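You operate a simulated robot arm through the tools that you are given. There is no shell and no other tool. Be economical: measure what you need, move in short steps, check, and stop when the job is done.

The job below is to be done with a simulated robot arm. You get a single attempt, and the scene is never put back.

## Task
Home the white machine, then run its warm-up at 75% feed.
Fine: one whole warm-up, the feed knob set before START, both knobs left as set.

The check looks at the end state, three seconds after you hand in, the way a careful person would. Anything else that was tipped, shoved, dropped, spilled or broken makes it a failure.

## Robot
A 7-joint arm with a two-finger parallel gripper, hanging from a carriage that runs on a gantry, over the field with the corners [-2280, 843], [-2280, -437], [20, -437], [20, 843] (x, y) and turns from -362 to 325 degrees about z. Base frame: it is fixed where the carriage stands at the start and does not move with it; the origin is on the floor, on the carriage's upright axis, x ahead of it, y to its left, z up; the surface under the hand at the start is at about z = 1060. Readings come in mm, degrees, newtons and seconds.
With the tool pointing down near the work surface it reaches from about 700 to 800 mm from the robot's upright axis, wherever it stands. Its first joint turns from -143.0 to 143.0 degrees. Places, roughly: white machine feed knob [900, -500, 1100]; white machine home button [800, -400, 1100]; white machine mode knob [900, -300, 1100]; white machine screen [1000, -400, 1200]; white machine start button [800, -500, 1100]. Payload 1.57 kg.
Tool frame: the origin (TCP) lies between the finger pads and is the grasp point; the fingertips stand 30 mm ahead of it; z points along the fingers, y is the line along which they close. Largest opening 110 mm; finger width 24, thickness 12; the body of the gripper, 48 by 112 mm, starts 78 mm behind the TCP.
Orientation is that of the tool frame in the base frame, as a unit quaternion [x, y, z, w]. With the fingers straight down and closing along the base's y, the tool's x points along the base's -x, its y along +y and its z along -z.

## Interface
- The arm moves only by the tool drive_tool. Its argument "motion" is text: rows parted by semicolons, each of 6 numbers parted by spaces: the shift along the tool's x, y, z in mm, then the turn, a rotation vector about the tool's x, y, z in degrees. In form: dx dy dz ax ay az; .... A call has 1 to 10 rows; each row shifts and turns the commanded pose from where the row before left it, along the tool's axes as they then stand. "fingers" is the opening, from 0 (shut) to 1 (fully open), set as the call begins (left out, the last holds). Rows are played at 5 a second. More than 50 mm and 8.6 degrees between two rows, or a gripper value outside its range, and nothing of the call is played. Where a pose cannot be reached the arm comes as near as it can. A force on the tool above 50 N (or 10 N above the force at the start of the call, whichever is more), or a blocked arm, ends the call early, and 0.2 s more pass. Each finger travels about 45 mm/s and halts on what it meets, pressing with about 30 N; the grip force reading is that of the motor and also rises with nothing between the fingers. The clock runs only during rows and for 0.2 s after the last one: add rows that do not move to give the fingers time. The reply holds the time, the measured pose of the TCP, the force on the tool along the base axes, the opening and the grip force, in the units named above and with some noise, with the torque about the TCP (base axes, N m) and any sound that the robot's microphone picked up.
- Cameras (640 x 400 px; columns grow to the right, rows downward): "scene" is now at [298.1, -32.3, 1808.7]; the picture's right is [-0.36, -0.93, 0.00], its down [-0.67, 0.25, -0.70] and it looks along [0.65, -0.25, -0.71] (base axes); focal length 271 px, centre (320, 200). "wrist" rides on the gripper at [70, 16, -141] in the tool frame; the picture's right is [-0.23, 0.97, 0.00], its down [-0.86, -0.20, -0.48] and it looks along [-0.47, -0.11, 0.88] (tool axes); focal length 222 px, centre (320, 200). There is no depth. A picture from a camera that has moved, and an enlarged one, comes with that camera's place and axes in the base frame and with its lens. The place of the scene camera against the robot may be out by one fixed shift of up to 12 mm in any direction.
- capture(camera): a new picture of that camera. No time passes.
- lift_body(by): slides the trunk up (or, below 0, down) by that many mm; the arm and the scene camera ride with it, the base frame stays. It gives what a move gives, with no picture.
- drive_base(legs): drives the robot by 1 to 6 legs, each [ahead, left, turn to the left] in mm, mm and degrees, along the robot's own axes; the way and the turn of a leg run together, so that a leg with both is an arc; at most 1500 mm and 180 degrees a leg. The arm and the cameras ride along, it lands a little off, and it stops where it bumps. It keeps to its track: a leg is cut to what the track allows. It gives what a move gives.
- aim_head(pan, tilt): turns the head with the scene camera to pan (to the left, within 155 degrees either way) and tilt (down, from -29 to 69), counted from straight ahead of the robot. It gives what a move gives.
- close_up(camera, box): a new picture of the part [left, top, right, bottom] of that camera's present view, enlarged. No time passes.
- job_done(): hands the job in; it is judged then, once.

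Work in short steps. Places have to be worked out from the pictures, the camera data and where the tool is seen: move nearer, look again, correct. Check each grasp and each placing, and mend what went wrong. You have 120 turns and 82 pictures in all, those below and enlarged ones among them. Open the gripper and draw the arm clear of the work before you hand the job in, unless the task says otherwise; then end with one line.

The tools are called after "Request:" as name(argument=value, ...) on one line, values as JSON. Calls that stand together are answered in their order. drive_tool: Moves the arm, as the interface text tells. Its arguments: {"type":"object","properties":{"motion":{"type":"string"},"fingers":{"type":"number"}},"required":["motion"]} The other tools are called the same way: lift_body (by) slides the trunk up or down; drive_base (legs) drives the base; aim_head (pan, tilt) turns the head that bears the scene camera; capture (camera) takes a picture; close_up (camera, box) takes an enlarged picture of a part of a camera's view; job_done () hands the job in.

At the start:

```text
time_s: 0.0
ee_pos: [705.4, -350.0, 1309.3]
tcp_rot: [-0.001, 1.0, 0.0, 0.0]
wrist_force: [0.3, 0.5, -0.5]
moment: [0.0, 0.0, 0.01]
width: 109.9
gripper_force: 0.0
trunk travel left (down, up): [-480.0, 115.0]
robot x, y, heading: [-1.4, -1.6, -0.2]
head pan, tilt: [-20.9, 45.6]
```

scene: 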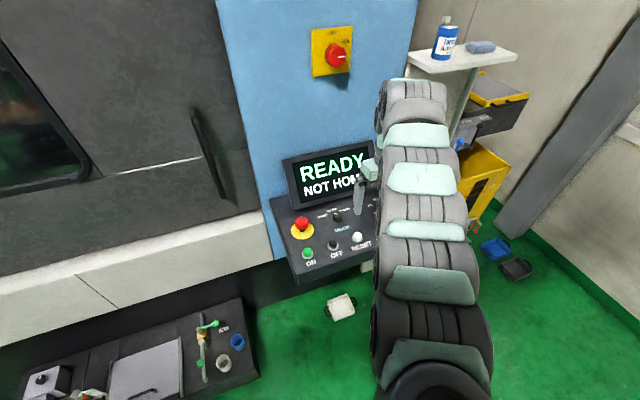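
wrist: 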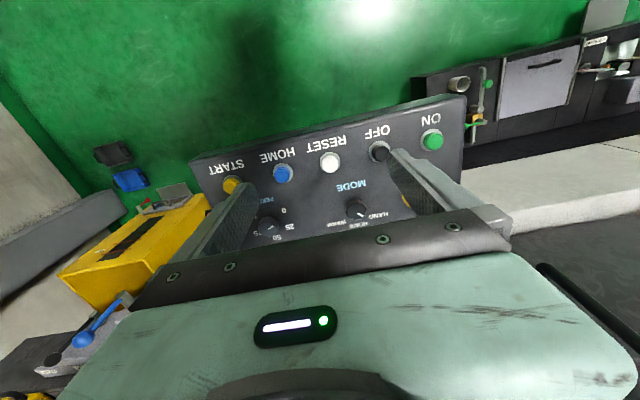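

The panel shows ON, OFF, RESET, HOME, START buttons plus MODE and feed knobs; the screen says READY / NOT HOMED. I take enlarged views to read the knob labels.

Request:
close_up(camera="wrist", box=[190, 100, 470, 260])

Request:
close_up(camera="scene", box=[260, 130, 400, 290])

```text
2.29 times, centred on (330, 180) of wrist
camera zoom: at [635.4, -333.5, 1450.7], right [0.23, 0.97, 0.0], down [0.86, -0.2, 0.48], along [0.47, -0.11, -0.88], focal length 508 px, centre (297, 246)
```

zoom: 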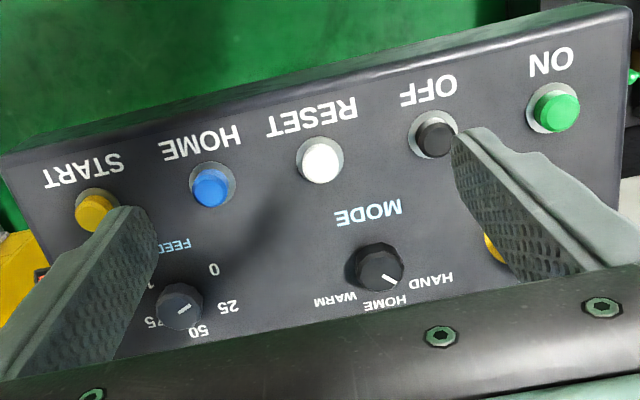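

```text
2.50 times, centred on (330, 210) of scene
camera zoom: at [298.1, -32.3, 1808.7], right [-0.36, -0.93, 0.0], down [-0.67, 0.25, -0.7], along [0.65, -0.25, -0.71], focal length 678 px, centre (295, 175)
```

zoom: 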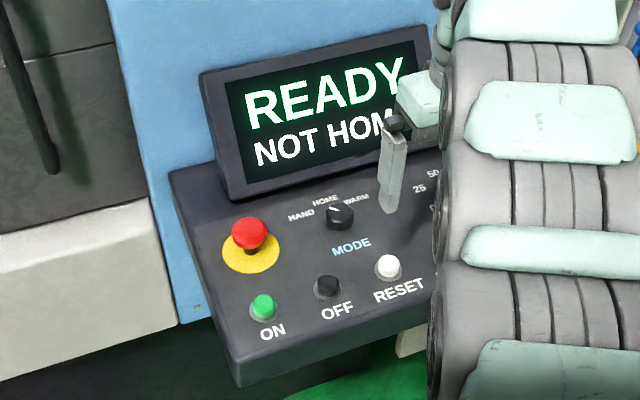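

HOME appears near (760,-425) and the knobs near (855,-320) and (855,-485), if their height is about 1100. I shut the fingers and swing the tool toward +y, so the carriage can then move toward -y and put the panel in front of it.

Request:
drive_tool(motion="0 40 0 0 0 0; 0 40 0 0 0 0; 0 40 0 0 0 0; 0 40 0 0 0 0; 0 0 0 0 0 0; 0 0 0 0 0 0", fingers=0)

Request:
drive_base(legs=[[0, -200, 0]])

Request:
capture(camera="wrist")

Request:
capture(camera="scene")

```text
time_s: 1.4
ee_pos: [704.5, -189.8, 1310.1]
tcp_rot: [0.0, 1.0, 0.0, 0.0]
wrist_force: [0.4, 0.0, -0.6]
moment: [-0.01, -0.01, -0.03]
width: 0.2
gripper_force: 7.8
trunk travel left (down, up): [-480.0, 115.0]
robot x, y, heading: [-1.9, -1.2, -0.1]
head pan, tilt: [-20.9, 45.6]
```

```text
time_s: 3.0
ee_pos: [704.3, -390.4, 1310.2]
tcp_rot: [-0.001, 1.0, 0.0, 0.0]
wrist_force: [-0.3, 0.3, 0.1]
moment: [0.03, -0.01, -0.01]
width: 0.1
gripper_force: 20.9
trunk travel left (down, up): [-480.0, 115.0]
robot x, y, heading: [0.7, -200.8, -0.1]
head pan, tilt: [-20.9, 45.6]
```

```text
77 pictures are left
camera wrist: at [634.8, -373.6, 1450.8], right [0.23, 0.97, 0.0], down [0.86, -0.2, 0.48], along [0.47, -0.11, -0.88], focal length 222 px, centre (320, 200)
```

wrist: 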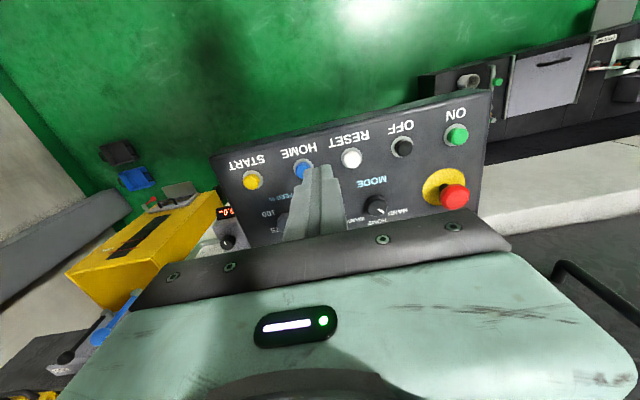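

```text
76 pictures are left
camera scene: at [298.1, -232.1, 1808.7], right [-0.36, -0.93, 0.0], down [-0.67, 0.25, -0.7], along [0.65, -0.25, -0.71], focal length 271 px, centre (320, 200)
```

scene: 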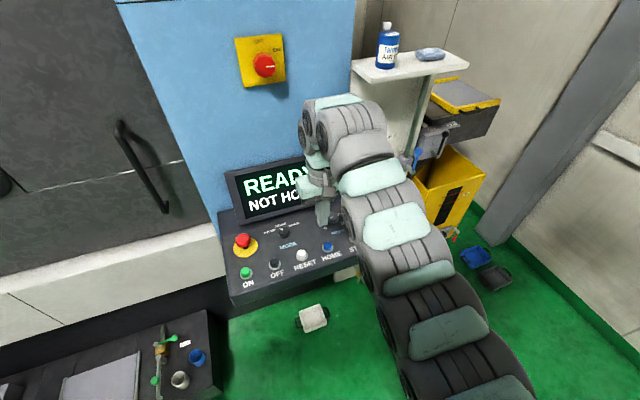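

Triangulating with the two scene views puts the mode knob near (855,-314,1095). The button row is near x=775, z=1056, with y at about -163, -255, -349, -440 and -535. The panel slopes up away from me by about 20°, so I shift sideways to see both knobs unblocked.

Request:
drive_tool(motion="0 40 0 0 0 0; 0 0 0 0 0 0")

Request:
close_up(camera="wrist", box=[220, 130, 480, 260])

Request:
close_up(camera="scene", box=[210, 150, 370, 300])

```text
time_s: 3.6
ee_pos: [704.6, -351.0, 1311.1]
tcp_rot: [0.0, 1.0, 0.0, 0.0]
wrist_force: [0.5, 0.2, 0.6]
moment: [-0.02, -0.01, -0.01]
width: 0.1
gripper_force: 21.1
trunk travel left (down, up): [-480.0, 115.0]
robot x, y, heading: [0.2, -200.9, -0.2]
head pan, tilt: [-20.9, 45.6]
```

```text
2.46 times, centred on (350, 195) of wrist
camera zoom: at [634.8, -334.0, 1451.6], right [0.23, 0.97, 0.0], down [0.86, -0.2, 0.48], along [0.47, -0.11, -0.88], focal length 547 px, centre (246, 212)
```

zoom: 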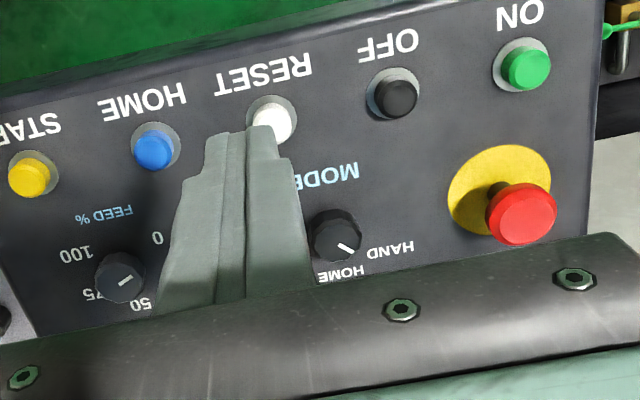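

```text
2.67 times, centred on (290, 225) of scene
camera zoom: at [298.1, -232.1, 1808.7], right [-0.36, -0.93, 0.0], down [-0.67, 0.25, -0.7], along [0.65, -0.25, -0.71], focal length 723 px, centre (400, 133)
```

zoom: 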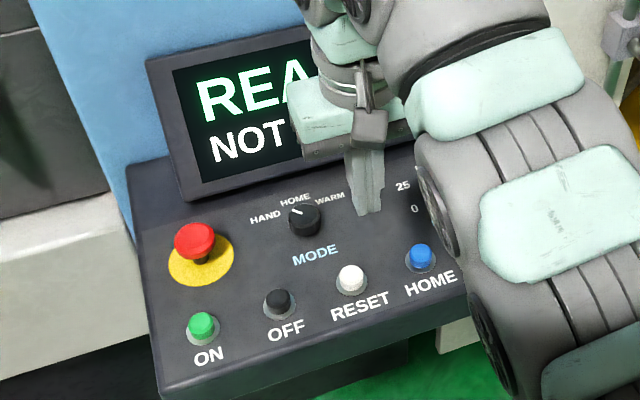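

The knob pointers are still ambiguous, so I tilt the tool to the panel's slope and hover about 80 mm off the mode knob with the fingers open for a close look.

Request:
drive_tool(motion="0 0 0 0 -6.7 0; 0 0 0 0 -6.7 0; 0 0 0 0 -6.6 0; -13.5 7.4 35 0 0 0; -13.5 7.4 35 0 0 0; -13.5 7.4 35 0 0 0; -13.5 7.4 35 0 0 0; -13.5 7.4 35 0 0 0; 0 0 0 0 0 0", fingers=0.6)

Request:
capture(camera="wrist")

Request:
capture(camera="scene")

```text
time_s: 5.6
ee_pos: [780.6, -312.1, 1140.8]
tcp_rot: [0.0, 1.0, 0.0, 0.029]
wrist_force: [-0.7, -0.4, 0.2]
moment: [-0.02, -0.01, 0.0]
width: 66.1
gripper_force: 0.0
out of reach, approached as far as the arm can: row 1, 2, 3
trunk travel left (down, up): [-480.0, 115.0]
robot x, y, heading: [-0.9, -198.4, -0.2]
head pan, tilt: [-20.9, 45.6]
```

```text
73 pictures are left
camera wrist: at [703.3, -295.5, 1275.9], right [0.23, 0.97, 0.01], down [0.83, -0.2, 0.53], along [0.52, -0.11, -0.85], focal length 222 px, centre (320, 200)
```

wrist: 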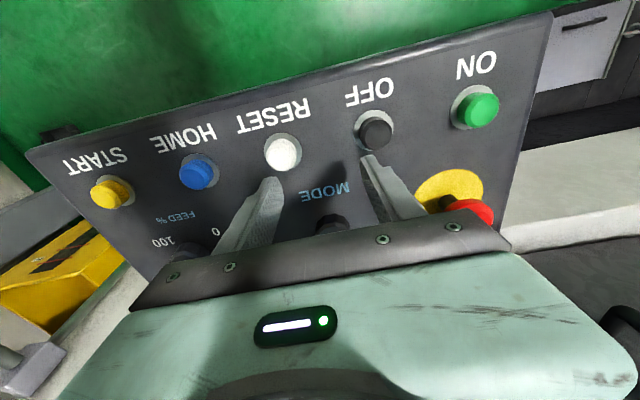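

```text
72 pictures are left
camera scene: at [298.1, -232.0, 1808.7], right [-0.36, -0.93, 0.0], down [-0.67, 0.25, -0.7], along [0.65, -0.25, -0.71], focal length 271 px, centre (320, 200)
```

scene: 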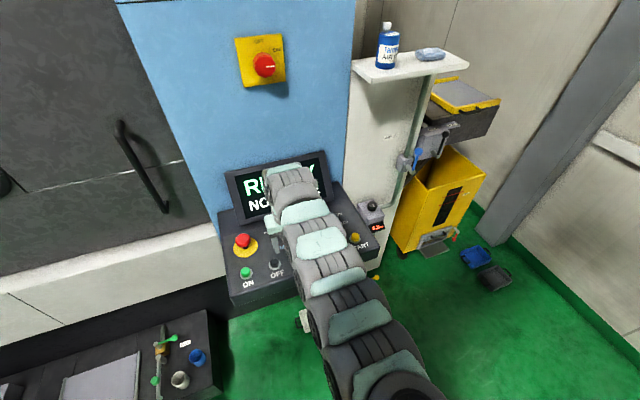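

The tilt was cut to about 3° at the old spot because it was too near the base. Here, further out, I try tilting again while pulling up a little.

Request:
drive_tool(motion="-25 0 -30 0 0 0; -25 0 -10 0 0 0; 0 0 0 0 -6 0; 0 0 0 0 -6 0; 0 0 0 0 -5 0; 0 0 0 0 0 0")

Request:
capture(camera="wrist")

```text
time_s: 7.0
ee_pos: [813.8, -308.4, 1177.9]
tcp_rot: [0.0, 0.984, 0.0, 0.176]
wrist_force: [0.2, 0.4, -0.9]
moment: [0.0, -0.03, -0.02]
width: 65.7
gripper_force: 0.0
out of reach, approached as far as the arm can: row 2
trunk travel left (down, up): [-480.0, 115.0]
robot x, y, heading: [-1.8, -198.7, -0.1]
head pan, tilt: [-20.9, 45.6]
```

```text
71 pictures are left
camera wrist: at [699.7, -292.0, 1286.5], right [0.21, 0.97, 0.08], down [0.63, -0.2, 0.75], along [0.74, -0.11, -0.66], focal length 222 px, centre (320, 200)
```

wrist: 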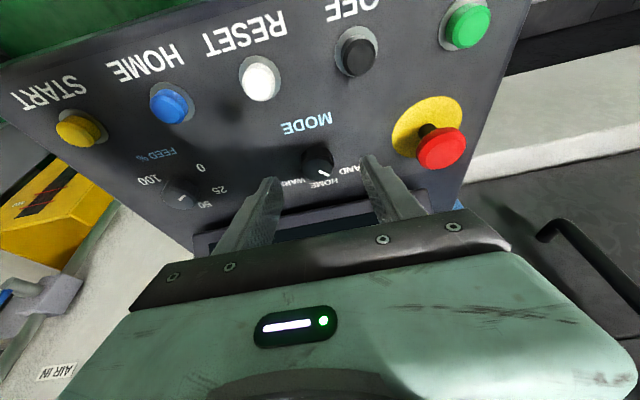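

Tilt is now about 20° and the knobs are visible. I zoom in on both.

Request:
close_up(camera="wrist", box=[270, 110, 390, 200])

Request:
close_up(camera="wrist", box=[120, 140, 240, 220])

```text
4.44 times, centred on (330, 155) of wrist
camera zoom: at [699.7, -292.0, 1286.5], right [0.21, 0.97, 0.08], down [0.63, -0.2, 0.75], along [0.74, -0.11, -0.66], focal length 987 px, centre (276, 400)
```

zoom: 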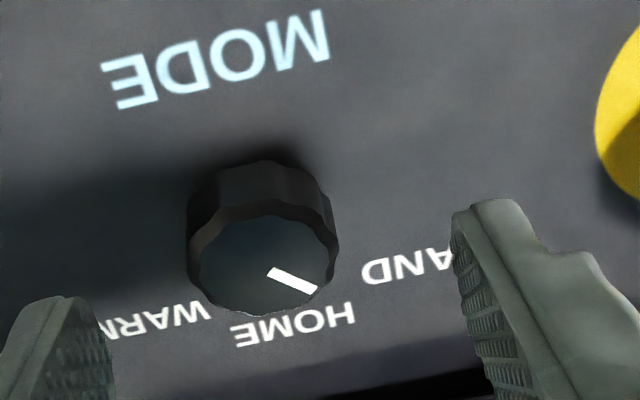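

```text
5.00 times, centred on (180, 180) of wrist
camera zoom: at [699.7, -292.0, 1286.5], right [0.21, 0.97, 0.08], down [0.63, -0.2, 0.75], along [0.74, -0.11, -0.66], focal length 1111 px, centre (1020, 300)
```

zoom: 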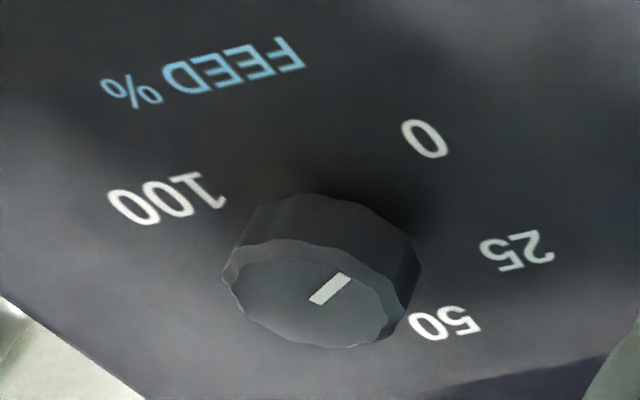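

The mode pointer reads HAND (about 45° left of up), with HOME straight up and WARM to the right. The feed pointer is low, somewhere around 0–25. For a better fix on panel height and slope I shift 90 mm sideways to make a stereo pair.

Request:
drive_tool(motion="0 -45 0 0 0 0; 0 -45 0 0 0 0; 0 0 0 0 0 0")

Request:
close_up(camera="wrist", box=[340, 60, 500, 200])

Request:
close_up(camera="wrist", box=[180, 80, 340, 200])

```text
time_s: 7.8
ee_pos: [815.7, -399.9, 1177.9]
tcp_rot: [-0.001, 0.984, 0.001, 0.178]
wrist_force: [-0.2, 0.3, -0.4]
moment: [-0.02, -0.03, 0.02]
width: 66.0
gripper_force: 0.0
trunk travel left (down, up): [-480.0, 115.0]
robot x, y, heading: [-2.1, -200.7, 0.2]
head pan, tilt: [-20.9, 45.6]
```

```text
2.86 times, centred on (420, 130) of wrist
camera zoom: at [700.5, -382.0, 1286.4], right [0.21, 0.97, 0.08], down [0.64, -0.2, 0.75], along [0.74, -0.11, -0.66], focal length 635 px, centre (34, 400)
```

zoom: 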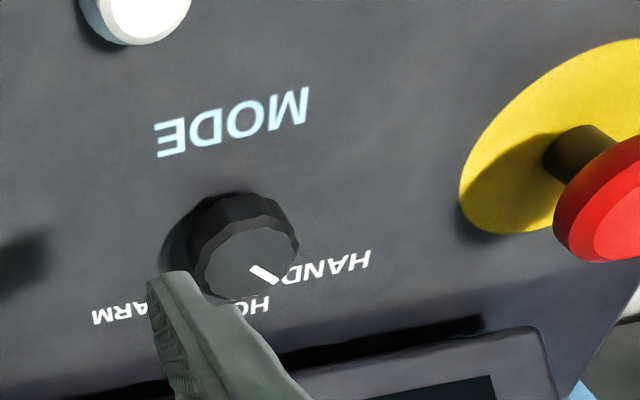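

```text
3.33 times, centred on (260, 140) of wrist
camera zoom: at [700.5, -382.0, 1286.4], right [0.21, 0.97, 0.08], down [0.64, -0.2, 0.75], along [0.74, -0.11, -0.66], focal length 740 px, centre (520, 400)
```

zoom: 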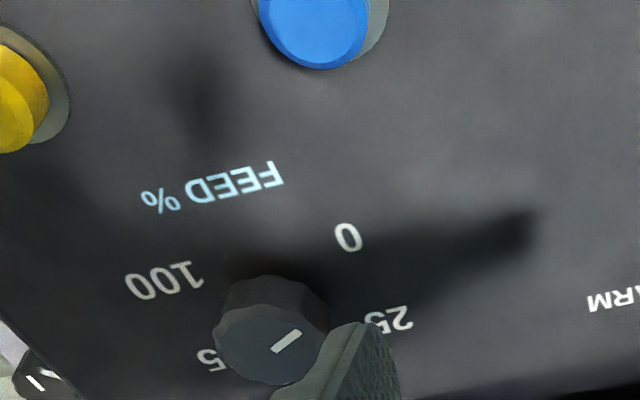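

The stereo pair gives a nearly flat panel at z≈1058, with button tops at z≈1064 and x≈770. The mode knob is at (865,-317) and the feed knob at (865,-494), both with tops near z=1089 and about 38 mm wide. I bring the carriage to the end of its track for reach, reduce the tilt, and hover over the mode knob.

Request:
drive_base(legs=[[20, -60, 0]])

Request:
drive_tool(motion="0 30 0 0 4 0; 0 40 0 0 4 0; 0 40 0 0 4 0; 0 33 0 0 0 0; 0 0 0 0 0 0")

```text
time_s: 8.8
ee_pos: [835.3, -457.9, 1178.8]
tcp_rot: [0.0, 0.985, 0.0, 0.175]
wrist_force: [0.0, 0.1, 0.3]
moment: [0.01, -0.01, 0.0]
width: 65.9
gripper_force: 0.0
trunk travel left (down, up): [-480.0, 115.0]
robot x, y, heading: [19.5, -258.7, -0.1]
head pan, tilt: [-20.9, 45.6]
```

```text
time_s: 10.0
ee_pos: [836.2, -316.2, 1178.1]
tcp_rot: [0.0, 0.997, 0.0, 0.072]
wrist_force: [0.6, -0.6, 0.9]
moment: [-0.01, 0.03, -0.01]
width: 65.7
gripper_force: 0.1
trunk travel left (down, up): [-480.0, 115.0]
robot x, y, heading: [18.4, -261.3, -0.0]
head pan, tilt: [-20.9, 45.6]
```

Tilt is now about 8°. I descend to tips just above the knob top and look.

Request:
drive_tool(motion="-7 0 20 0 0 0; -7.6 -1 25.6 0 0 0; 0 0 0 0 0 0")

Request:
capture(camera="wrist")

Request:
capture(camera="scene")

```text
time_s: 10.8
ee_pos: [856.3, -315.9, 1135.0]
tcp_rot: [0.0, 0.997, 0.0, 0.072]
wrist_force: [-0.5, 0.7, 0.3]
moment: [0.0, 0.02, -0.02]
width: 65.9
gripper_force: 0.0
trunk travel left (down, up): [-480.0, 115.0]
robot x, y, heading: [22.0, -260.9, 0.1]
head pan, tilt: [-20.9, 45.6]
```

```text
66 pictures are left
camera wrist: at [766.4, -299.5, 1264.3], right [0.22, 0.97, 0.03], down [0.78, -0.2, 0.6], along [0.59, -0.11, -0.8], focal length 222 px, centre (320, 200)
```

wrist: 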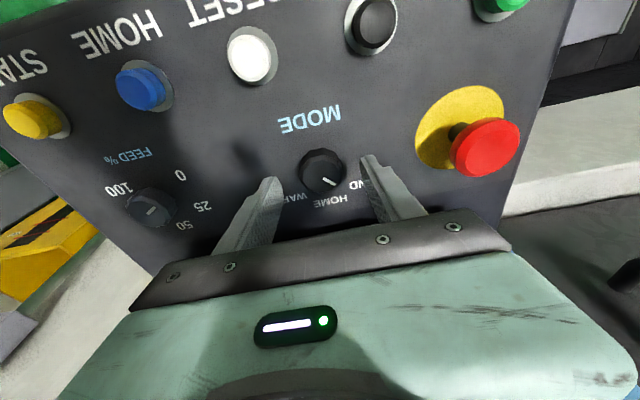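

```text
65 pictures are left
camera scene: at [318.1, -291.9, 1808.7], right [-0.36, -0.93, 0.0], down [-0.67, 0.25, -0.7], along [0.65, -0.25, -0.71], focal length 271 px, centre (320, 200)
```

scene: 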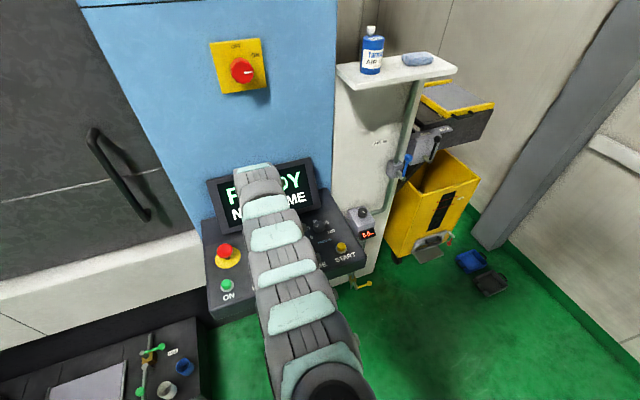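

The knob ray gives (863,-315), right on the tool line. I lower until the tips are near the panel, watching force, then close on the knob.

Request:
drive_tool(motion="0 0.5 14 0 0 0; 0 0 13 0 0 0; 0 0 12 0 0 0; 0 0 0 0 0 0")

Request:
drive_tool(motion="0 0 0 0 0 0; 0 0 0 0 0 0; 0 0 0 0 0 0", fingers=0.25)

Request:
capture(camera="wrist")

```text
time_s: 11.8
ee_pos: [855.7, -316.0, 1097.6]
tcp_rot: [0.0, 0.997, 0.0, 0.072]
wrist_force: [-0.7, 0.9, -0.2]
moment: [0.0, 0.02, -0.03]
width: 65.9
gripper_force: 0.0
out of reach, approached as far as the arm can: row 2
trunk travel left (down, up): [-480.0, 115.0]
robot x, y, heading: [22.1, -258.6, -0.1]
head pan, tilt: [-20.9, 45.6]
```

```text
time_s: 12.6
ee_pos: [855.0, -315.6, 1097.9]
tcp_rot: [0.0, 0.997, 0.0, 0.073]
wrist_force: [1.2, -4.3, -1.9]
moment: [0.11, -0.12, -0.1]
width: 39.6
gripper_force: 25.7
trunk travel left (down, up): [-480.0, 115.0]
robot x, y, heading: [16.7, -260.1, 0.1]
head pan, tilt: [-20.9, 45.6]
```

```text
64 pictures are left
camera wrist: at [765.1, -299.7, 1227.1], right [0.23, 0.97, 0.03], down [0.78, -0.2, 0.6], along [0.59, -0.11, -0.8], focal length 222 px, centre (320, 200)
```

wrist: 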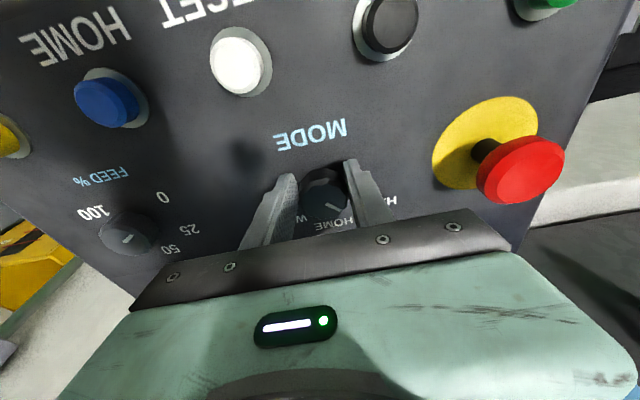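

The fingers hold the knob (39.6 mm). I turn it +45° clockwise, HAND to HOME.

Request:
drive_tool(motion="0 0 0 0 0 7.5; 0 0 0 0 0 7.5; 0 0 0 0 0 7.5; 0 0 0 0 0 7.5; 0 0 0 0 0 7.5; 0 0 0 0 0 7.5; 0 0 0 0 0 0")

Request:
capture(camera="wrist")

```text
time_s: 14.4
ee_pos: [857.5, -306.6, 1098.5]
tcp_rot: [0.378, 0.923, 0.032, 0.069]
wrist_force: [14.7, 5.2, -8.7]
moment: [0.27, 0.04, 0.18]
width: 40.6
gripper_force: 45.1
trunk travel left (down, up): [-480.0, 115.0]
robot x, y, heading: [19.0, -259.8, 0.1]
head pan, tilt: [-20.9, 45.6]
stopped in row 7: the force on the tool passed its limit at 52 N (the readings are from after the stop); the commanded pose is now the measured one
```

```text
63 pictures are left
camera wrist: at [798.6, -247.5, 1232.9], right [0.84, 0.53, 0.13], down [0.39, -0.75, 0.54], along [0.38, -0.4, -0.83], focal length 222 px, centre (320, 200)
```

wrist: 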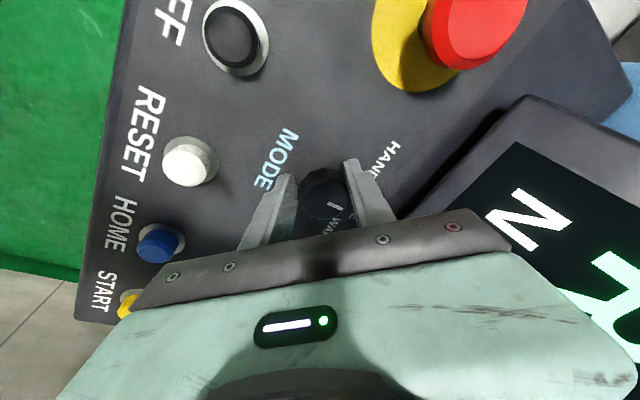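

It turned, with a force stop on the last row. I check where the pointer is now.

Request:
close_up(camera="wrist", box=[270, 130, 410, 240])

```text
3.64 times, centred on (340, 185) of wrist
camera zoom: at [798.6, -247.5, 1232.9], right [0.84, 0.53, 0.13], down [0.39, -0.75, 0.54], along [0.38, -0.4, -0.83], focal length 808 px, centre (247, 254)
```

zoom: 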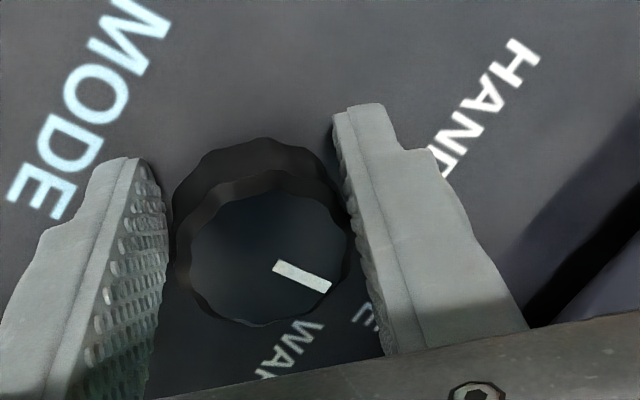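

The pointer now lines up with HOME (between HAND and WARM). I release, lift straight up, and untwist.

Request:
drive_tool(motion="0 0 0 0 0 0; 0 0 0 0 0 0; 0 0 0 0 0 0; 0 0 -15 0 0 0; 0 0 -25 0 0 0; 0 0 -30 0 0 0", fingers=0.6)

Request:
drive_tool(motion="0 0 0 0 0 -7.5; 0 0 0 0 0 -7.5; 0 0 0 0 0 -7.5; 0 0 0 0 0 -7.5; 0 0 0 0 0 -7.5; 0 0 0 0 0 -7.5; 0 0 0 0 0 0", fingers=0)

Request:
capture(camera="wrist")

Request:
capture(camera="scene")

```text
time_s: 15.8
ee_pos: [845.3, -311.5, 1167.9]
tcp_rot: [0.379, 0.922, 0.029, 0.068]
wrist_force: [-0.1, -0.3, -0.4]
moment: [0.01, -0.03, 0.02]
width: 65.8
gripper_force: 0.1
trunk travel left (down, up): [-480.0, 115.0]
robot x, y, heading: [21.6, -256.5, 0.0]
head pan, tilt: [-20.9, 45.6]
```

```text
time_s: 17.4
ee_pos: [846.4, -312.5, 1166.4]
tcp_rot: [-0.001, 0.997, 0.002, 0.073]
wrist_force: [0.6, -0.3, -0.3]
moment: [-0.01, 0.02, 0.02]
width: 0.1
gripper_force: 21.2
trunk travel left (down, up): [-480.0, 115.0]
robot x, y, heading: [21.8, -258.5, 0.1]
head pan, tilt: [-20.9, 45.6]
```

```text
61 pictures are left
camera wrist: at [755.5, -295.6, 1296.2], right [0.22, 0.97, 0.04], down [0.78, -0.2, 0.6], along [0.59, -0.1, -0.8], focal length 222 px, centre (320, 200)
```

wrist: 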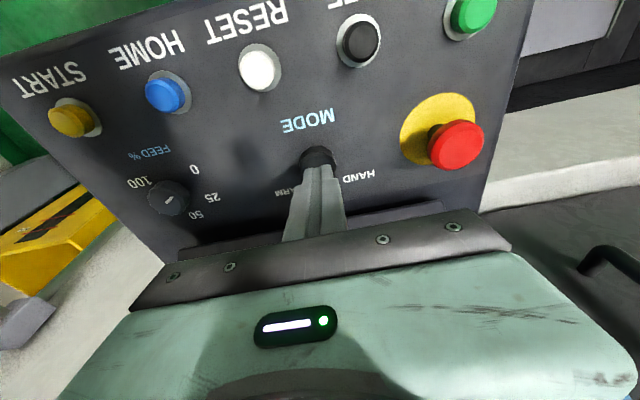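

```text
60 pictures are left
camera scene: at [318.4, -291.5, 1808.7], right [-0.36, -0.93, 0.0], down [-0.67, 0.25, -0.7], along [0.65, -0.25, -0.71], focal length 271 px, centre (320, 200)
```

scene: 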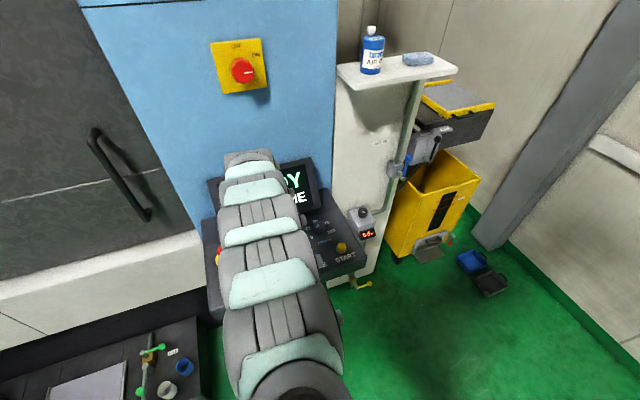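

Now to the HOME button at about (767,-436). I move over it with the fingers shut and straighten the tool.

Request:
drive_tool(motion="26 -31 1 0 0 0; 26 -31 1 0 0 0; 27.4 -31 1 0 0 0; 0 -31 0 0 0 0; 0 0 0 0 4.2 0; 0 0 0 0 4.1 0; 0 0 0 0 0 0")

Request:
capture(camera="wrist")

```text
time_s: 19.0
ee_pos: [768.0, -435.1, 1152.9]
tcp_rot: [-0.002, 1.0, 0.0, 0.0]
wrist_force: [-0.7, -0.2, -0.6]
moment: [-0.03, -0.02, -0.01]
width: 0.1
gripper_force: 21.3
trunk travel left (down, up): [-480.0, 115.0]
robot x, y, heading: [16.8, -259.6, -0.1]
head pan, tilt: [-20.9, 45.6]
```

```text
59 pictures are left
camera wrist: at [697.3, -418.8, 1293.0], right [0.22, 0.97, 0.0], down [0.85, -0.2, 0.48], along [0.47, -0.1, -0.88], focal length 222 px, centre (320, 200)
```

wrist: 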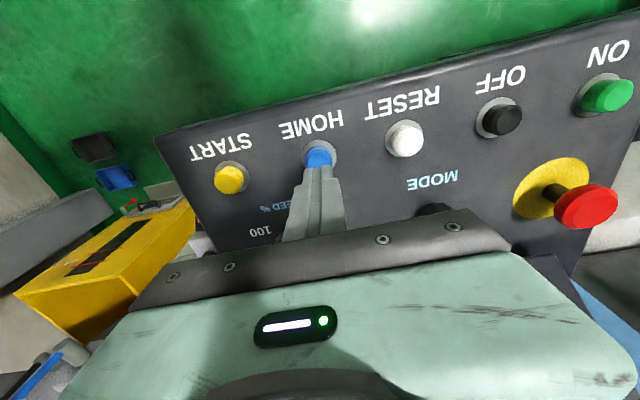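

The ray to HOME agrees at (769,-434). I press down onto it in short steps.

Request:
drive_tool(motion="0 0 20 0 0 0; 0 0 20 0 0 0; 0 0 12 0 0 0; 0 0 4 0 0 0; 0 0 3 0 0 0; 0 0 0 0 0 0")

```text
time_s: 20.3
ee_pos: [778.6, -438.5, 1104.1]
tcp_rot: [-0.001, 1.0, -0.002, 0.011]
wrist_force: [0.3, 2.6, 39.5]
moment: [0.09, 0.37, -0.12]
width: 0.1
gripper_force: 21.2
trunk travel left (down, up): [-480.0, 115.0]
robot x, y, heading: [21.1, -257.9, -0.2]
head pan, tilt: [-20.9, 45.6]
heard: click
stopped in row 6: the force on the tool passed its limit at 239 N (the readings are from after the stop); the commanded pose is now the measured one
```

A click was heard, but contact came about 10 mm higher than estimated and the force was strong. I back off and check the screen.

Request:
drive_tool(motion="0 0 -10 0 0 0; 0 0 -30 0 0 0; 20 0 -40 0 0 0; 40 0 -30 0 0 0; 0 0 0 0 0 0")

Request:
capture(camera="wrist")

Request:
capture(camera="scene")

```text
time_s: 21.5
ee_pos: [709.5, -435.3, 1206.7]
tcp_rot: [-0.002, 1.0, 0.0, 0.003]
wrist_force: [-0.5, 0.1, -0.2]
moment: [0.04, 0.0, -0.02]
width: 0.2
gripper_force: 21.3
trunk travel left (down, up): [-480.0, 115.0]
robot x, y, heading: [21.6, -261.1, -0.1]
head pan, tilt: [-20.9, 45.6]
```

```text
58 pictures are left
camera wrist: at [639.9, -419.6, 1347.5], right [0.22, 0.97, 0.0], down [0.85, -0.2, 0.48], along [0.47, -0.11, -0.88], focal length 222 px, centre (320, 200)
```

wrist: 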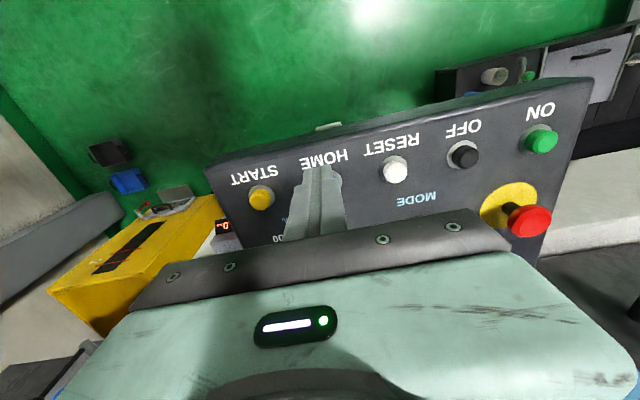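

```text
57 pictures are left
camera scene: at [318.0, -291.1, 1808.6], right [-0.35, -0.93, 0.0], down [-0.67, 0.25, -0.7], along [0.65, -0.25, -0.71], focal length 271 px, centre (320, 200)
```

scene: 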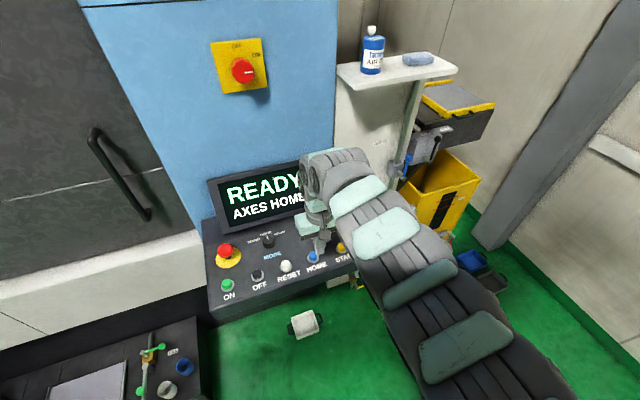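

The screen changed to "AXES HOME…". I zoom in to read it.

Request:
close_up(camera="scene", box=[200, 150, 360, 310])

```text
2.50 times, centred on (280, 230) of scene
camera zoom: at [318.0, -291.1, 1808.6], right [-0.35, -0.93, 0.0], down [-0.67, 0.25, -0.7], along [0.65, -0.25, -0.71], focal length 678 px, centre (420, 125)
```

zoom: 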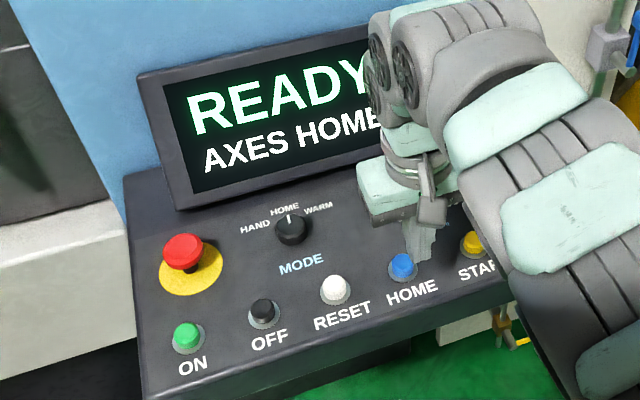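

Homing succeeded ("AXES HOMED") with the mode at HOME. Next I return above the mode knob, pre-twisted by -22°, to turn it on to WARM.

Request:
drive_tool(motion="-37 30 0 0 0 0; -37 30 0 0 0 0; -36 30 0 0 -4 0; -36 29 0 0 -4.3 0; 0 0 10 0 0 0; 0 0 0 0 0 -7.5; 0 0 0 0 0 -7.5; 0 0 0 0 0 -7.5; 0 0 0 0 0 0", fingers=0.6)

Request:
capture(camera="wrist")

```text
time_s: 23.5
ee_pos: [857.3, -318.3, 1202.2]
tcp_rot: [-0.196, 0.977, -0.017, 0.076]
wrist_force: [0.1, 0.3, 0.6]
moment: [-0.02, 0.0, 0.01]
width: 65.9
gripper_force: 0.0
trunk travel left (down, up): [-480.0, 115.0]
robot x, y, heading: [16.3, -260.3, -0.1]
head pan, tilt: [-20.9, 45.6]
```

```text
55 pictures are left
camera wrist: at [765.1, -329.1, 1330.0], right [-0.16, 0.99, -0.03], down [0.78, 0.15, 0.61], along [0.6, 0.08, -0.79], focal length 222 px, centre (320, 200)
```

wrist: 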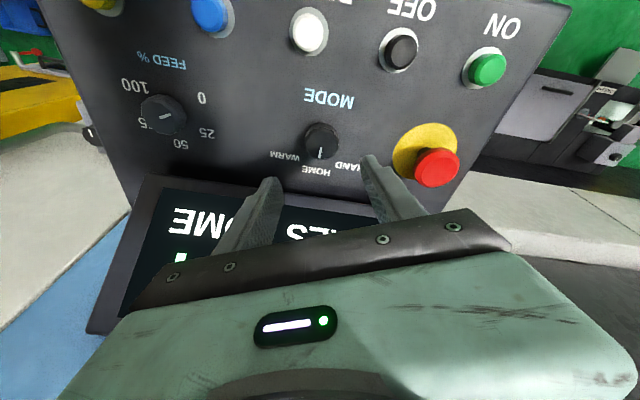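

A good view of both knobs, with the mode knob at (866,-317). I zoom in to read the feed pointer before continuing.

Request:
close_up(camera="wrist", box=[110, 70, 230, 160])

```text
4.44 times, centred on (170, 115) of wrist
camera zoom: at [765.1, -329.1, 1330.0], right [-0.16, 0.99, -0.03], down [0.78, 0.15, 0.61], along [0.6, 0.08, -0.79], focal length 987 px, centre (987, 578)
```

zoom: 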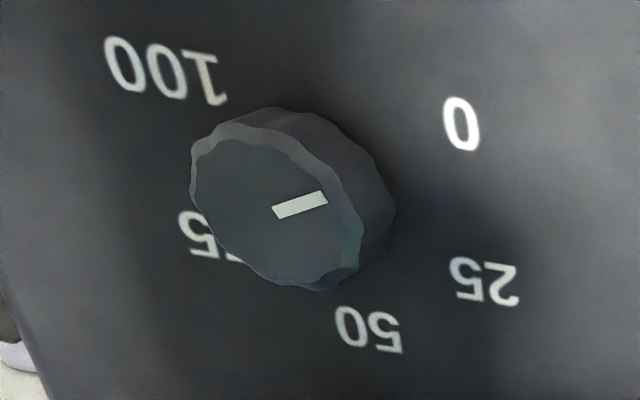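

The feed pointer is close to 0, so it will need roughly 175° clockwise to reach 75. First I descend on the mode knob with the fingers open.

Request:
drive_tool(motion="9 4.5 30 0 0 0; 0 0 30 0 0 0; 0 0 25 0 0 0; 0 0 17 0 0 0; 0 0 0 0 0 0")

Request:
close_up(camera="wrist", box=[230, 100, 430, 240])

```text
time_s: 24.7
ee_pos: [858.2, -317.5, 1109.1]
tcp_rot: [-0.196, 0.977, -0.015, 0.076]
wrist_force: [-0.1, -0.4, 0.5]
moment: [0.02, -0.02, 0.02]
width: 66.0
gripper_force: 0.0
out of reach, approached as far as the arm can: row 4
trunk travel left (down, up): [-480.0, 115.0]
robot x, y, heading: [20.2, -259.6, 0.3]
head pan, tilt: [-20.9, 45.6]
```

```text
2.86 times, centred on (330, 170) of wrist
camera zoom: at [767.4, -328.9, 1237.0], right [-0.16, 0.99, -0.03], down [0.78, 0.15, 0.61], along [0.6, 0.08, -0.79], focal length 635 px, centre (291, 286)
```

zoom: 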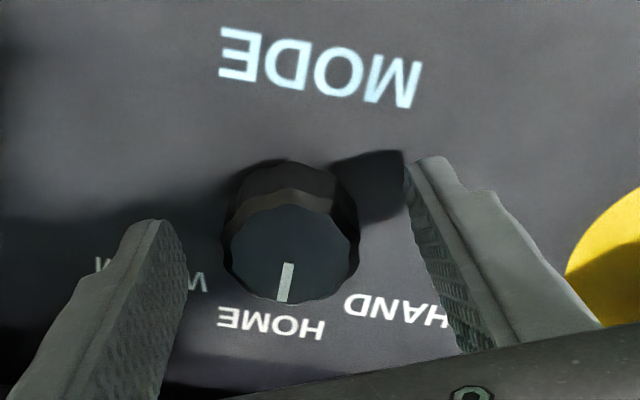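

The arm's reach ends about 8 mm short of the knob centre, so I centre the fingers along their closing line with a small side shift. I then lower and grip, and afterwards I'll rotate while shifting slightly to follow the knob's axis.

Request:
drive_tool(motion="4 -2 5 0 0 0; 0 -1 5 0 0 0; 0 0 0 0 0 0")

Request:
drive_tool(motion="0 0 0 0 0 0; 0 0 0 0 0 0; 0 0 0 0 0 0; 0 0 0 0 0 0", fingers=0.28)

```text
time_s: 25.5
ee_pos: [857.5, -321.7, 1099.5]
tcp_rot: [-0.196, 0.977, -0.014, 0.077]
wrist_force: [0.6, 0.5, 0.0]
moment: [0.02, -0.02, -0.01]
width: 66.2
gripper_force: 0.0
trunk travel left (down, up): [-480.0, 115.0]
robot x, y, heading: [21.5, -259.0, -0.0]
head pan, tilt: [-20.9, 45.6]
```

```text
time_s: 26.5
ee_pos: [856.2, -320.2, 1098.7]
tcp_rot: [-0.196, 0.978, -0.016, 0.076]
wrist_force: [-1.8, 3.0, 2.1]
moment: [0.41, 0.26, 0.04]
width: 40.3
gripper_force: 36.2
trunk travel left (down, up): [-480.0, 115.0]
robot x, y, heading: [20.7, -262.0, -0.1]
head pan, tilt: [-20.9, 45.6]
```

Gripped gently at 40 mm. I turn +45° toward WARM, with the sideways compensation.

Request:
drive_tool(motion="0 1.2 0 0 0 7.5; 0 1.2 0 0 0 7.5; 0 1.2 0 0 0 7.5; 0 1.2 0 0 0 7.5; 0 1.2 0 0 0 7.5; 0 1 0 0 0 7.5; 0 0 0 0 0 0")

Request:
close_up(camera="wrist", box=[230, 100, 430, 240])

```text
time_s: 28.1
ee_pos: [858.7, -313.2, 1098.1]
tcp_rot: [0.194, 0.978, 0.016, 0.077]
wrist_force: [8.1, 7.1, -12.1]
moment: [-0.81, -0.35, 0.89]
width: 40.2
gripper_force: 45.5
trunk travel left (down, up): [-480.0, 115.0]
robot x, y, heading: [19.9, -260.2, 0.2]
head pan, tilt: [-20.9, 45.6]
```

```text
2.86 times, centred on (330, 170) of wrist
camera zoom: at [778.2, -271.0, 1227.3], right [0.57, 0.81, 0.09], down [0.63, -0.51, 0.58], along [0.52, -0.28, -0.81], focal length 635 px, centre (291, 286)
```

zoom: 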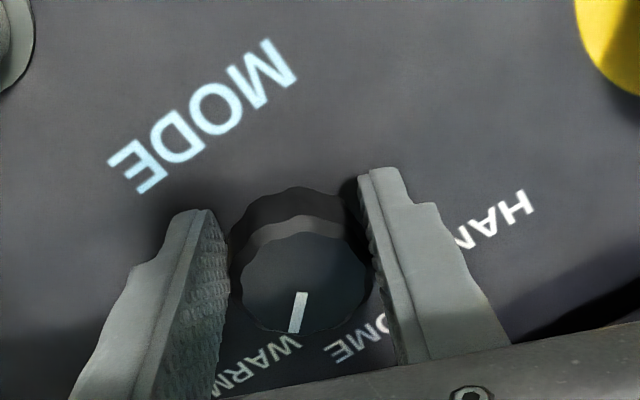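

The pointer now appears at WARM, so I release, lift and check.

Request:
drive_tool(motion="0 0 0 0 0 0; 0 0 0 0 0 0; 0 0 0 0 0 0; 0 0 -15 0 0 0; 0 0 -25 0 0 0; 0 0 -40 0 0 -7.5; 0 0 0 0 0 -7.5; 0 0 0 0 0 -7.5; 0 0 0 0 0 0", fingers=0.6)

Request:
close_up(camera="wrist", box=[230, 100, 430, 240])

```text
time_s: 30.1
ee_pos: [845.0, -316.4, 1178.1]
tcp_rot: [-0.002, 0.997, 0.0, 0.077]
wrist_force: [1.2, -0.4, 0.4]
moment: [0.02, 0.0, 0.01]
width: 66.0
gripper_force: 0.0
trunk travel left (down, up): [-480.0, 115.0]
robot x, y, heading: [17.1, -262.5, 0.0]
head pan, tilt: [-20.9, 45.6]
```

```text
2.86 times, centred on (330, 170) of wrist
camera zoom: at [754.9, -298.8, 1305.3], right [0.22, 0.97, 0.03], down [0.77, -0.2, 0.61], along [0.6, -0.11, -0.79], focal length 635 px, centre (291, 286)
```

zoom: 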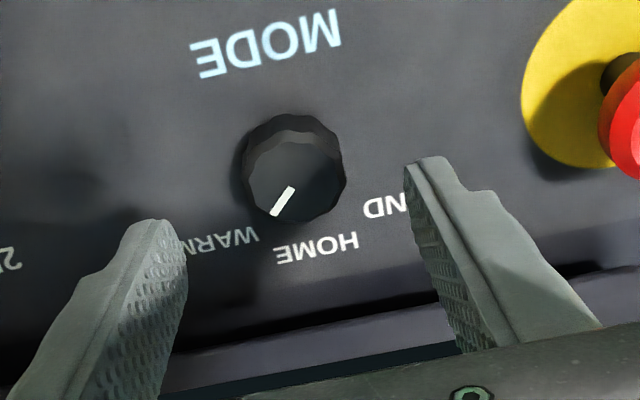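

Mode is at WARM, mirroring the original HAND angle. I drive the carriage along to put the tool over the feed knob.

Request:
drive_base(legs=[[0, -175, 0]])

Request:
capture(camera="wrist")

Request:
capture(camera="scene")

```text
time_s: 31.6
ee_pos: [846.9, -488.9, 1176.9]
tcp_rot: [0.0, 0.997, 0.0, 0.078]
wrist_force: [0.2, -0.6, 0.6]
moment: [-0.01, -0.01, -0.03]
width: 66.1
gripper_force: 0.1
trunk travel left (down, up): [-480.0, 115.0]
robot x, y, heading: [20.8, -436.9, 0.0]
head pan, tilt: [-20.9, 45.6]
```

```text
50 pictures are left
camera wrist: at [755.2, -472.6, 1305.3], right [0.22, 0.97, 0.03], down [0.77, -0.2, 0.61], along [0.6, -0.11, -0.79], focal length 222 px, centre (320, 200)
```

wrist: 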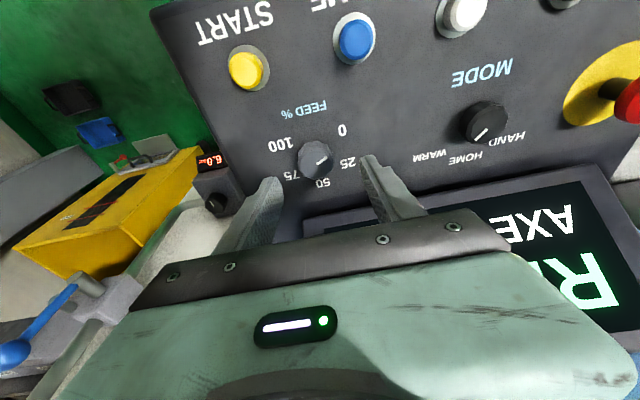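

```text
49 pictures are left
camera scene: at [318.3, -465.4, 1808.7], right [-0.36, -0.93, 0.0], down [-0.67, 0.25, -0.7], along [0.65, -0.25, -0.71], focal length 271 px, centre (320, 200)
```

scene: 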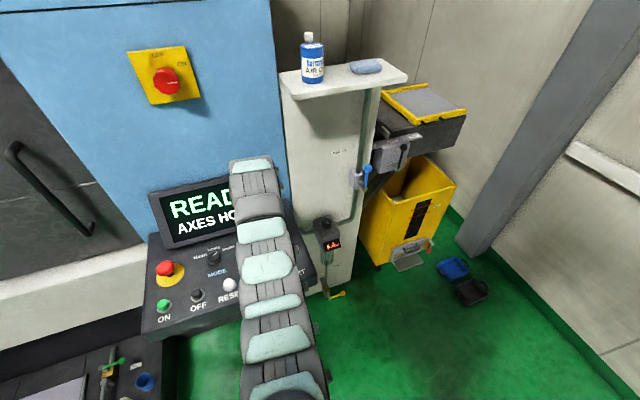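

The feed knob is between the fingers, so I zoom in.

Request:
close_up(camera="wrist", box=[250, 90, 390, 200])

Request:
close_up(camera="wrist", box=[400, 60, 560, 180])

```text
3.64 times, centred on (320, 145) of wrist
camera zoom: at [755.2, -472.6, 1305.3], right [0.22, 0.97, 0.03], down [0.77, -0.2, 0.61], along [0.6, -0.11, -0.79], focal length 808 px, centre (320, 400)
```

zoom: 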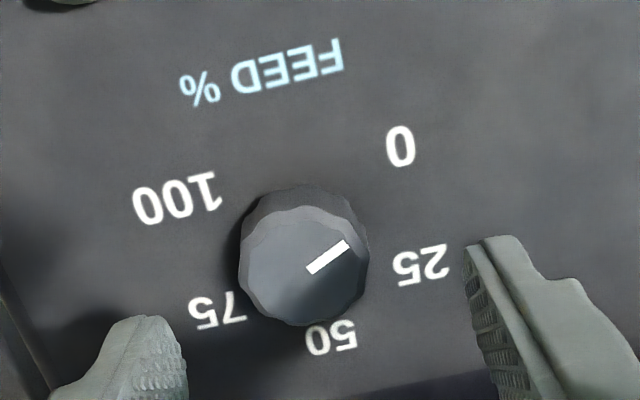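

```text
3.33 times, centred on (480, 120) of wrist
camera zoom: at [755.2, -472.6, 1305.3], right [0.22, 0.97, 0.03], down [0.77, -0.2, 0.61], along [0.6, -0.11, -0.79], focal length 740 px, centre (-213, 467)
```

zoom: 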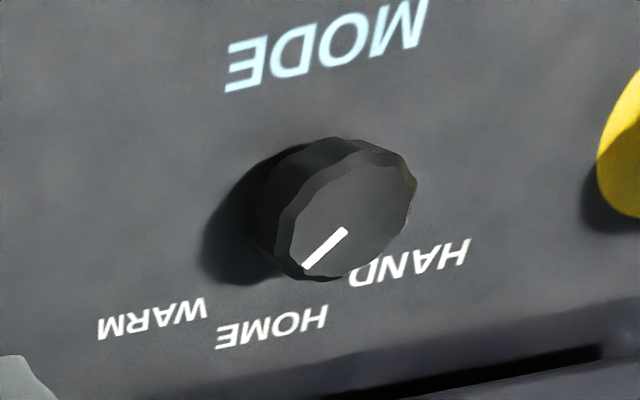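

Labels sit about 60° apart (0 at -120°, 50 straight up, 75 at +60°), and the pointer is at about -112°. I'll turn in about three grips, each from -30° to +30°, starting with pre-twist and descent.

Request:
drive_tool(motion="0 -11 0 0 0 -7.5; 0 0 0 0 0 -7.5; 0 0 0 0 0 -7.5; 0 0 0 0 0 -7.5; 0 0 30 0 0 0; 0 0 25 0 0 0; 0 0 14 0 0 0; 1 0 8 0 0 0; 0 0 0 0 0 0")

Request:
close_up(camera="wrist", box=[230, 100, 430, 240])

```text
time_s: 33.5
ee_pos: [857.3, -500.4, 1101.6]
tcp_rot: [-0.259, 0.963, -0.02, 0.075]
wrist_force: [0.0, -0.1, 0.9]
moment: [0.02, 0.0, -0.04]
width: 65.8
gripper_force: 0.1
trunk travel left (down, up): [-480.0, 115.0]
robot x, y, heading: [19.0, -435.3, -0.0]
head pan, tilt: [-20.9, 45.6]
```

```text
2.86 times, centred on (330, 170) of wrist
camera zoom: at [767.8, -521.2, 1229.5], right [-0.29, 0.96, -0.05], down [0.75, 0.26, 0.6], along [0.59, 0.14, -0.8], focal length 635 px, centre (291, 286)
```

zoom: 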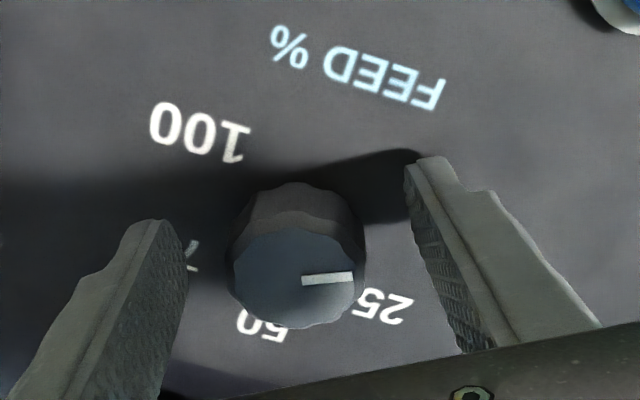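

The knob is centred between the fingers, so I close and turn +60° clockwise.

Request:
drive_tool(motion="0 0 3 0 0 0; 0 0 0 0 0 0; 0 0 0 0 0 0; 0 0 0 0 0 0", fingers=0.28)

Request:
drive_tool(motion="0 1.3 0 0 0 7.5; 0 1.3 0 0 0 7.5; 0 1.3 0 0 0 7.5; 0 1.3 0 0 0 7.5; 0 1.3 0 0 0 7.5; 0 1.3 0 0 0 7.5; 0 1.3 0 0 0 7.5; 0 1.3 0 0 0 7.5; 0 0 0 0 0 0")

Request:
close_up(camera="wrist", box=[230, 100, 430, 240])

```text
time_s: 34.5
ee_pos: [856.6, -501.3, 1099.0]
tcp_rot: [-0.259, 0.963, -0.022, 0.076]
wrist_force: [5.0, -7.4, -6.6]
moment: [0.3, 0.03, -0.1]
width: 40.5
gripper_force: 36.8
trunk travel left (down, up): [-480.0, 115.0]
robot x, y, heading: [20.0, -433.0, 0.1]
head pan, tilt: [-20.9, 45.6]
```

```text
time_s: 36.5
ee_pos: [856.1, -490.1, 1096.9]
tcp_rot: [0.258, 0.963, 0.02, 0.076]
wrist_force: [3.8, -1.3, -7.0]
moment: [-1.08, -0.23, -0.01]
width: 40.1
gripper_force: 44.7
trunk travel left (down, up): [-480.0, 115.0]
robot x, y, heading: [18.6, -431.3, 0.1]
head pan, tilt: [-20.9, 45.6]
```

```text
2.86 times, centred on (330, 170) of wrist
camera zoom: at [783.4, -441.4, 1228.4], right [0.67, 0.73, 0.11], down [0.56, -0.6, 0.57], along [0.48, -0.33, -0.81], focal length 635 px, centre (291, 286)
```

zoom: 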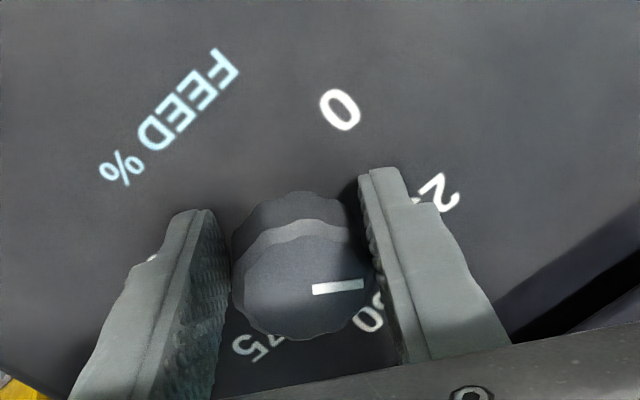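

It turned about 60° cleanly. I open, rotate back around the knob in place and regrip.

Request:
drive_tool(motion="0 0 0 0 0 0; 0 0 0 0 0 0; 0 -1.3 0 0 0 -7.5; 0 -1.3 0 0 0 -7.5; 0 -1.3 0 0 0 -7.5; 0 -1.3 0 0 0 -7.5; 0 -1.3 0 0 0 -7.5; 0 -1.3 0 0 0 -7.5; 0 -1.3 0 0 0 -7.5; 0 -1.3 0 0 0 -7.5", fingers=0.6)

Request:
close_up(camera="wrist", box=[230, 100, 430, 240])

```text
time_s: 38.8
ee_pos: [856.8, -500.7, 1096.2]
tcp_rot: [-0.26, 0.962, -0.021, 0.075]
wrist_force: [-0.4, 0.5, 0.4]
moment: [0.02, 0.02, 0.0]
width: 66.0
gripper_force: 0.0
trunk travel left (down, up): [-480.0, 115.0]
robot x, y, heading: [23.9, -434.6, 0.1]
head pan, tilt: [-20.9, 45.6]
```

```text
2.86 times, centred on (330, 170) of wrist
camera zoom: at [766.7, -521.6, 1226.2], right [-0.29, 0.96, -0.05], down [0.75, 0.26, 0.6], along [0.59, 0.14, -0.8], focal length 635 px, centre (291, 286)
```

zoom: 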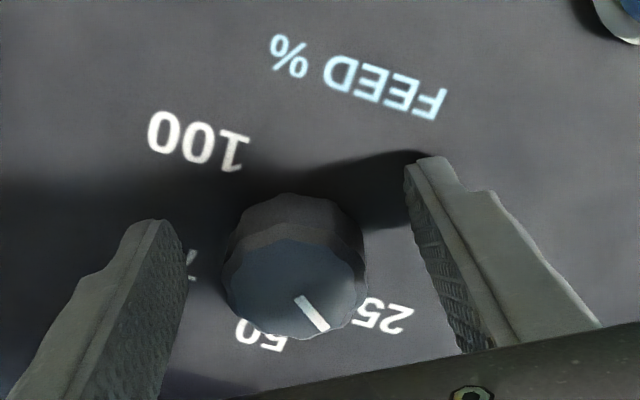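

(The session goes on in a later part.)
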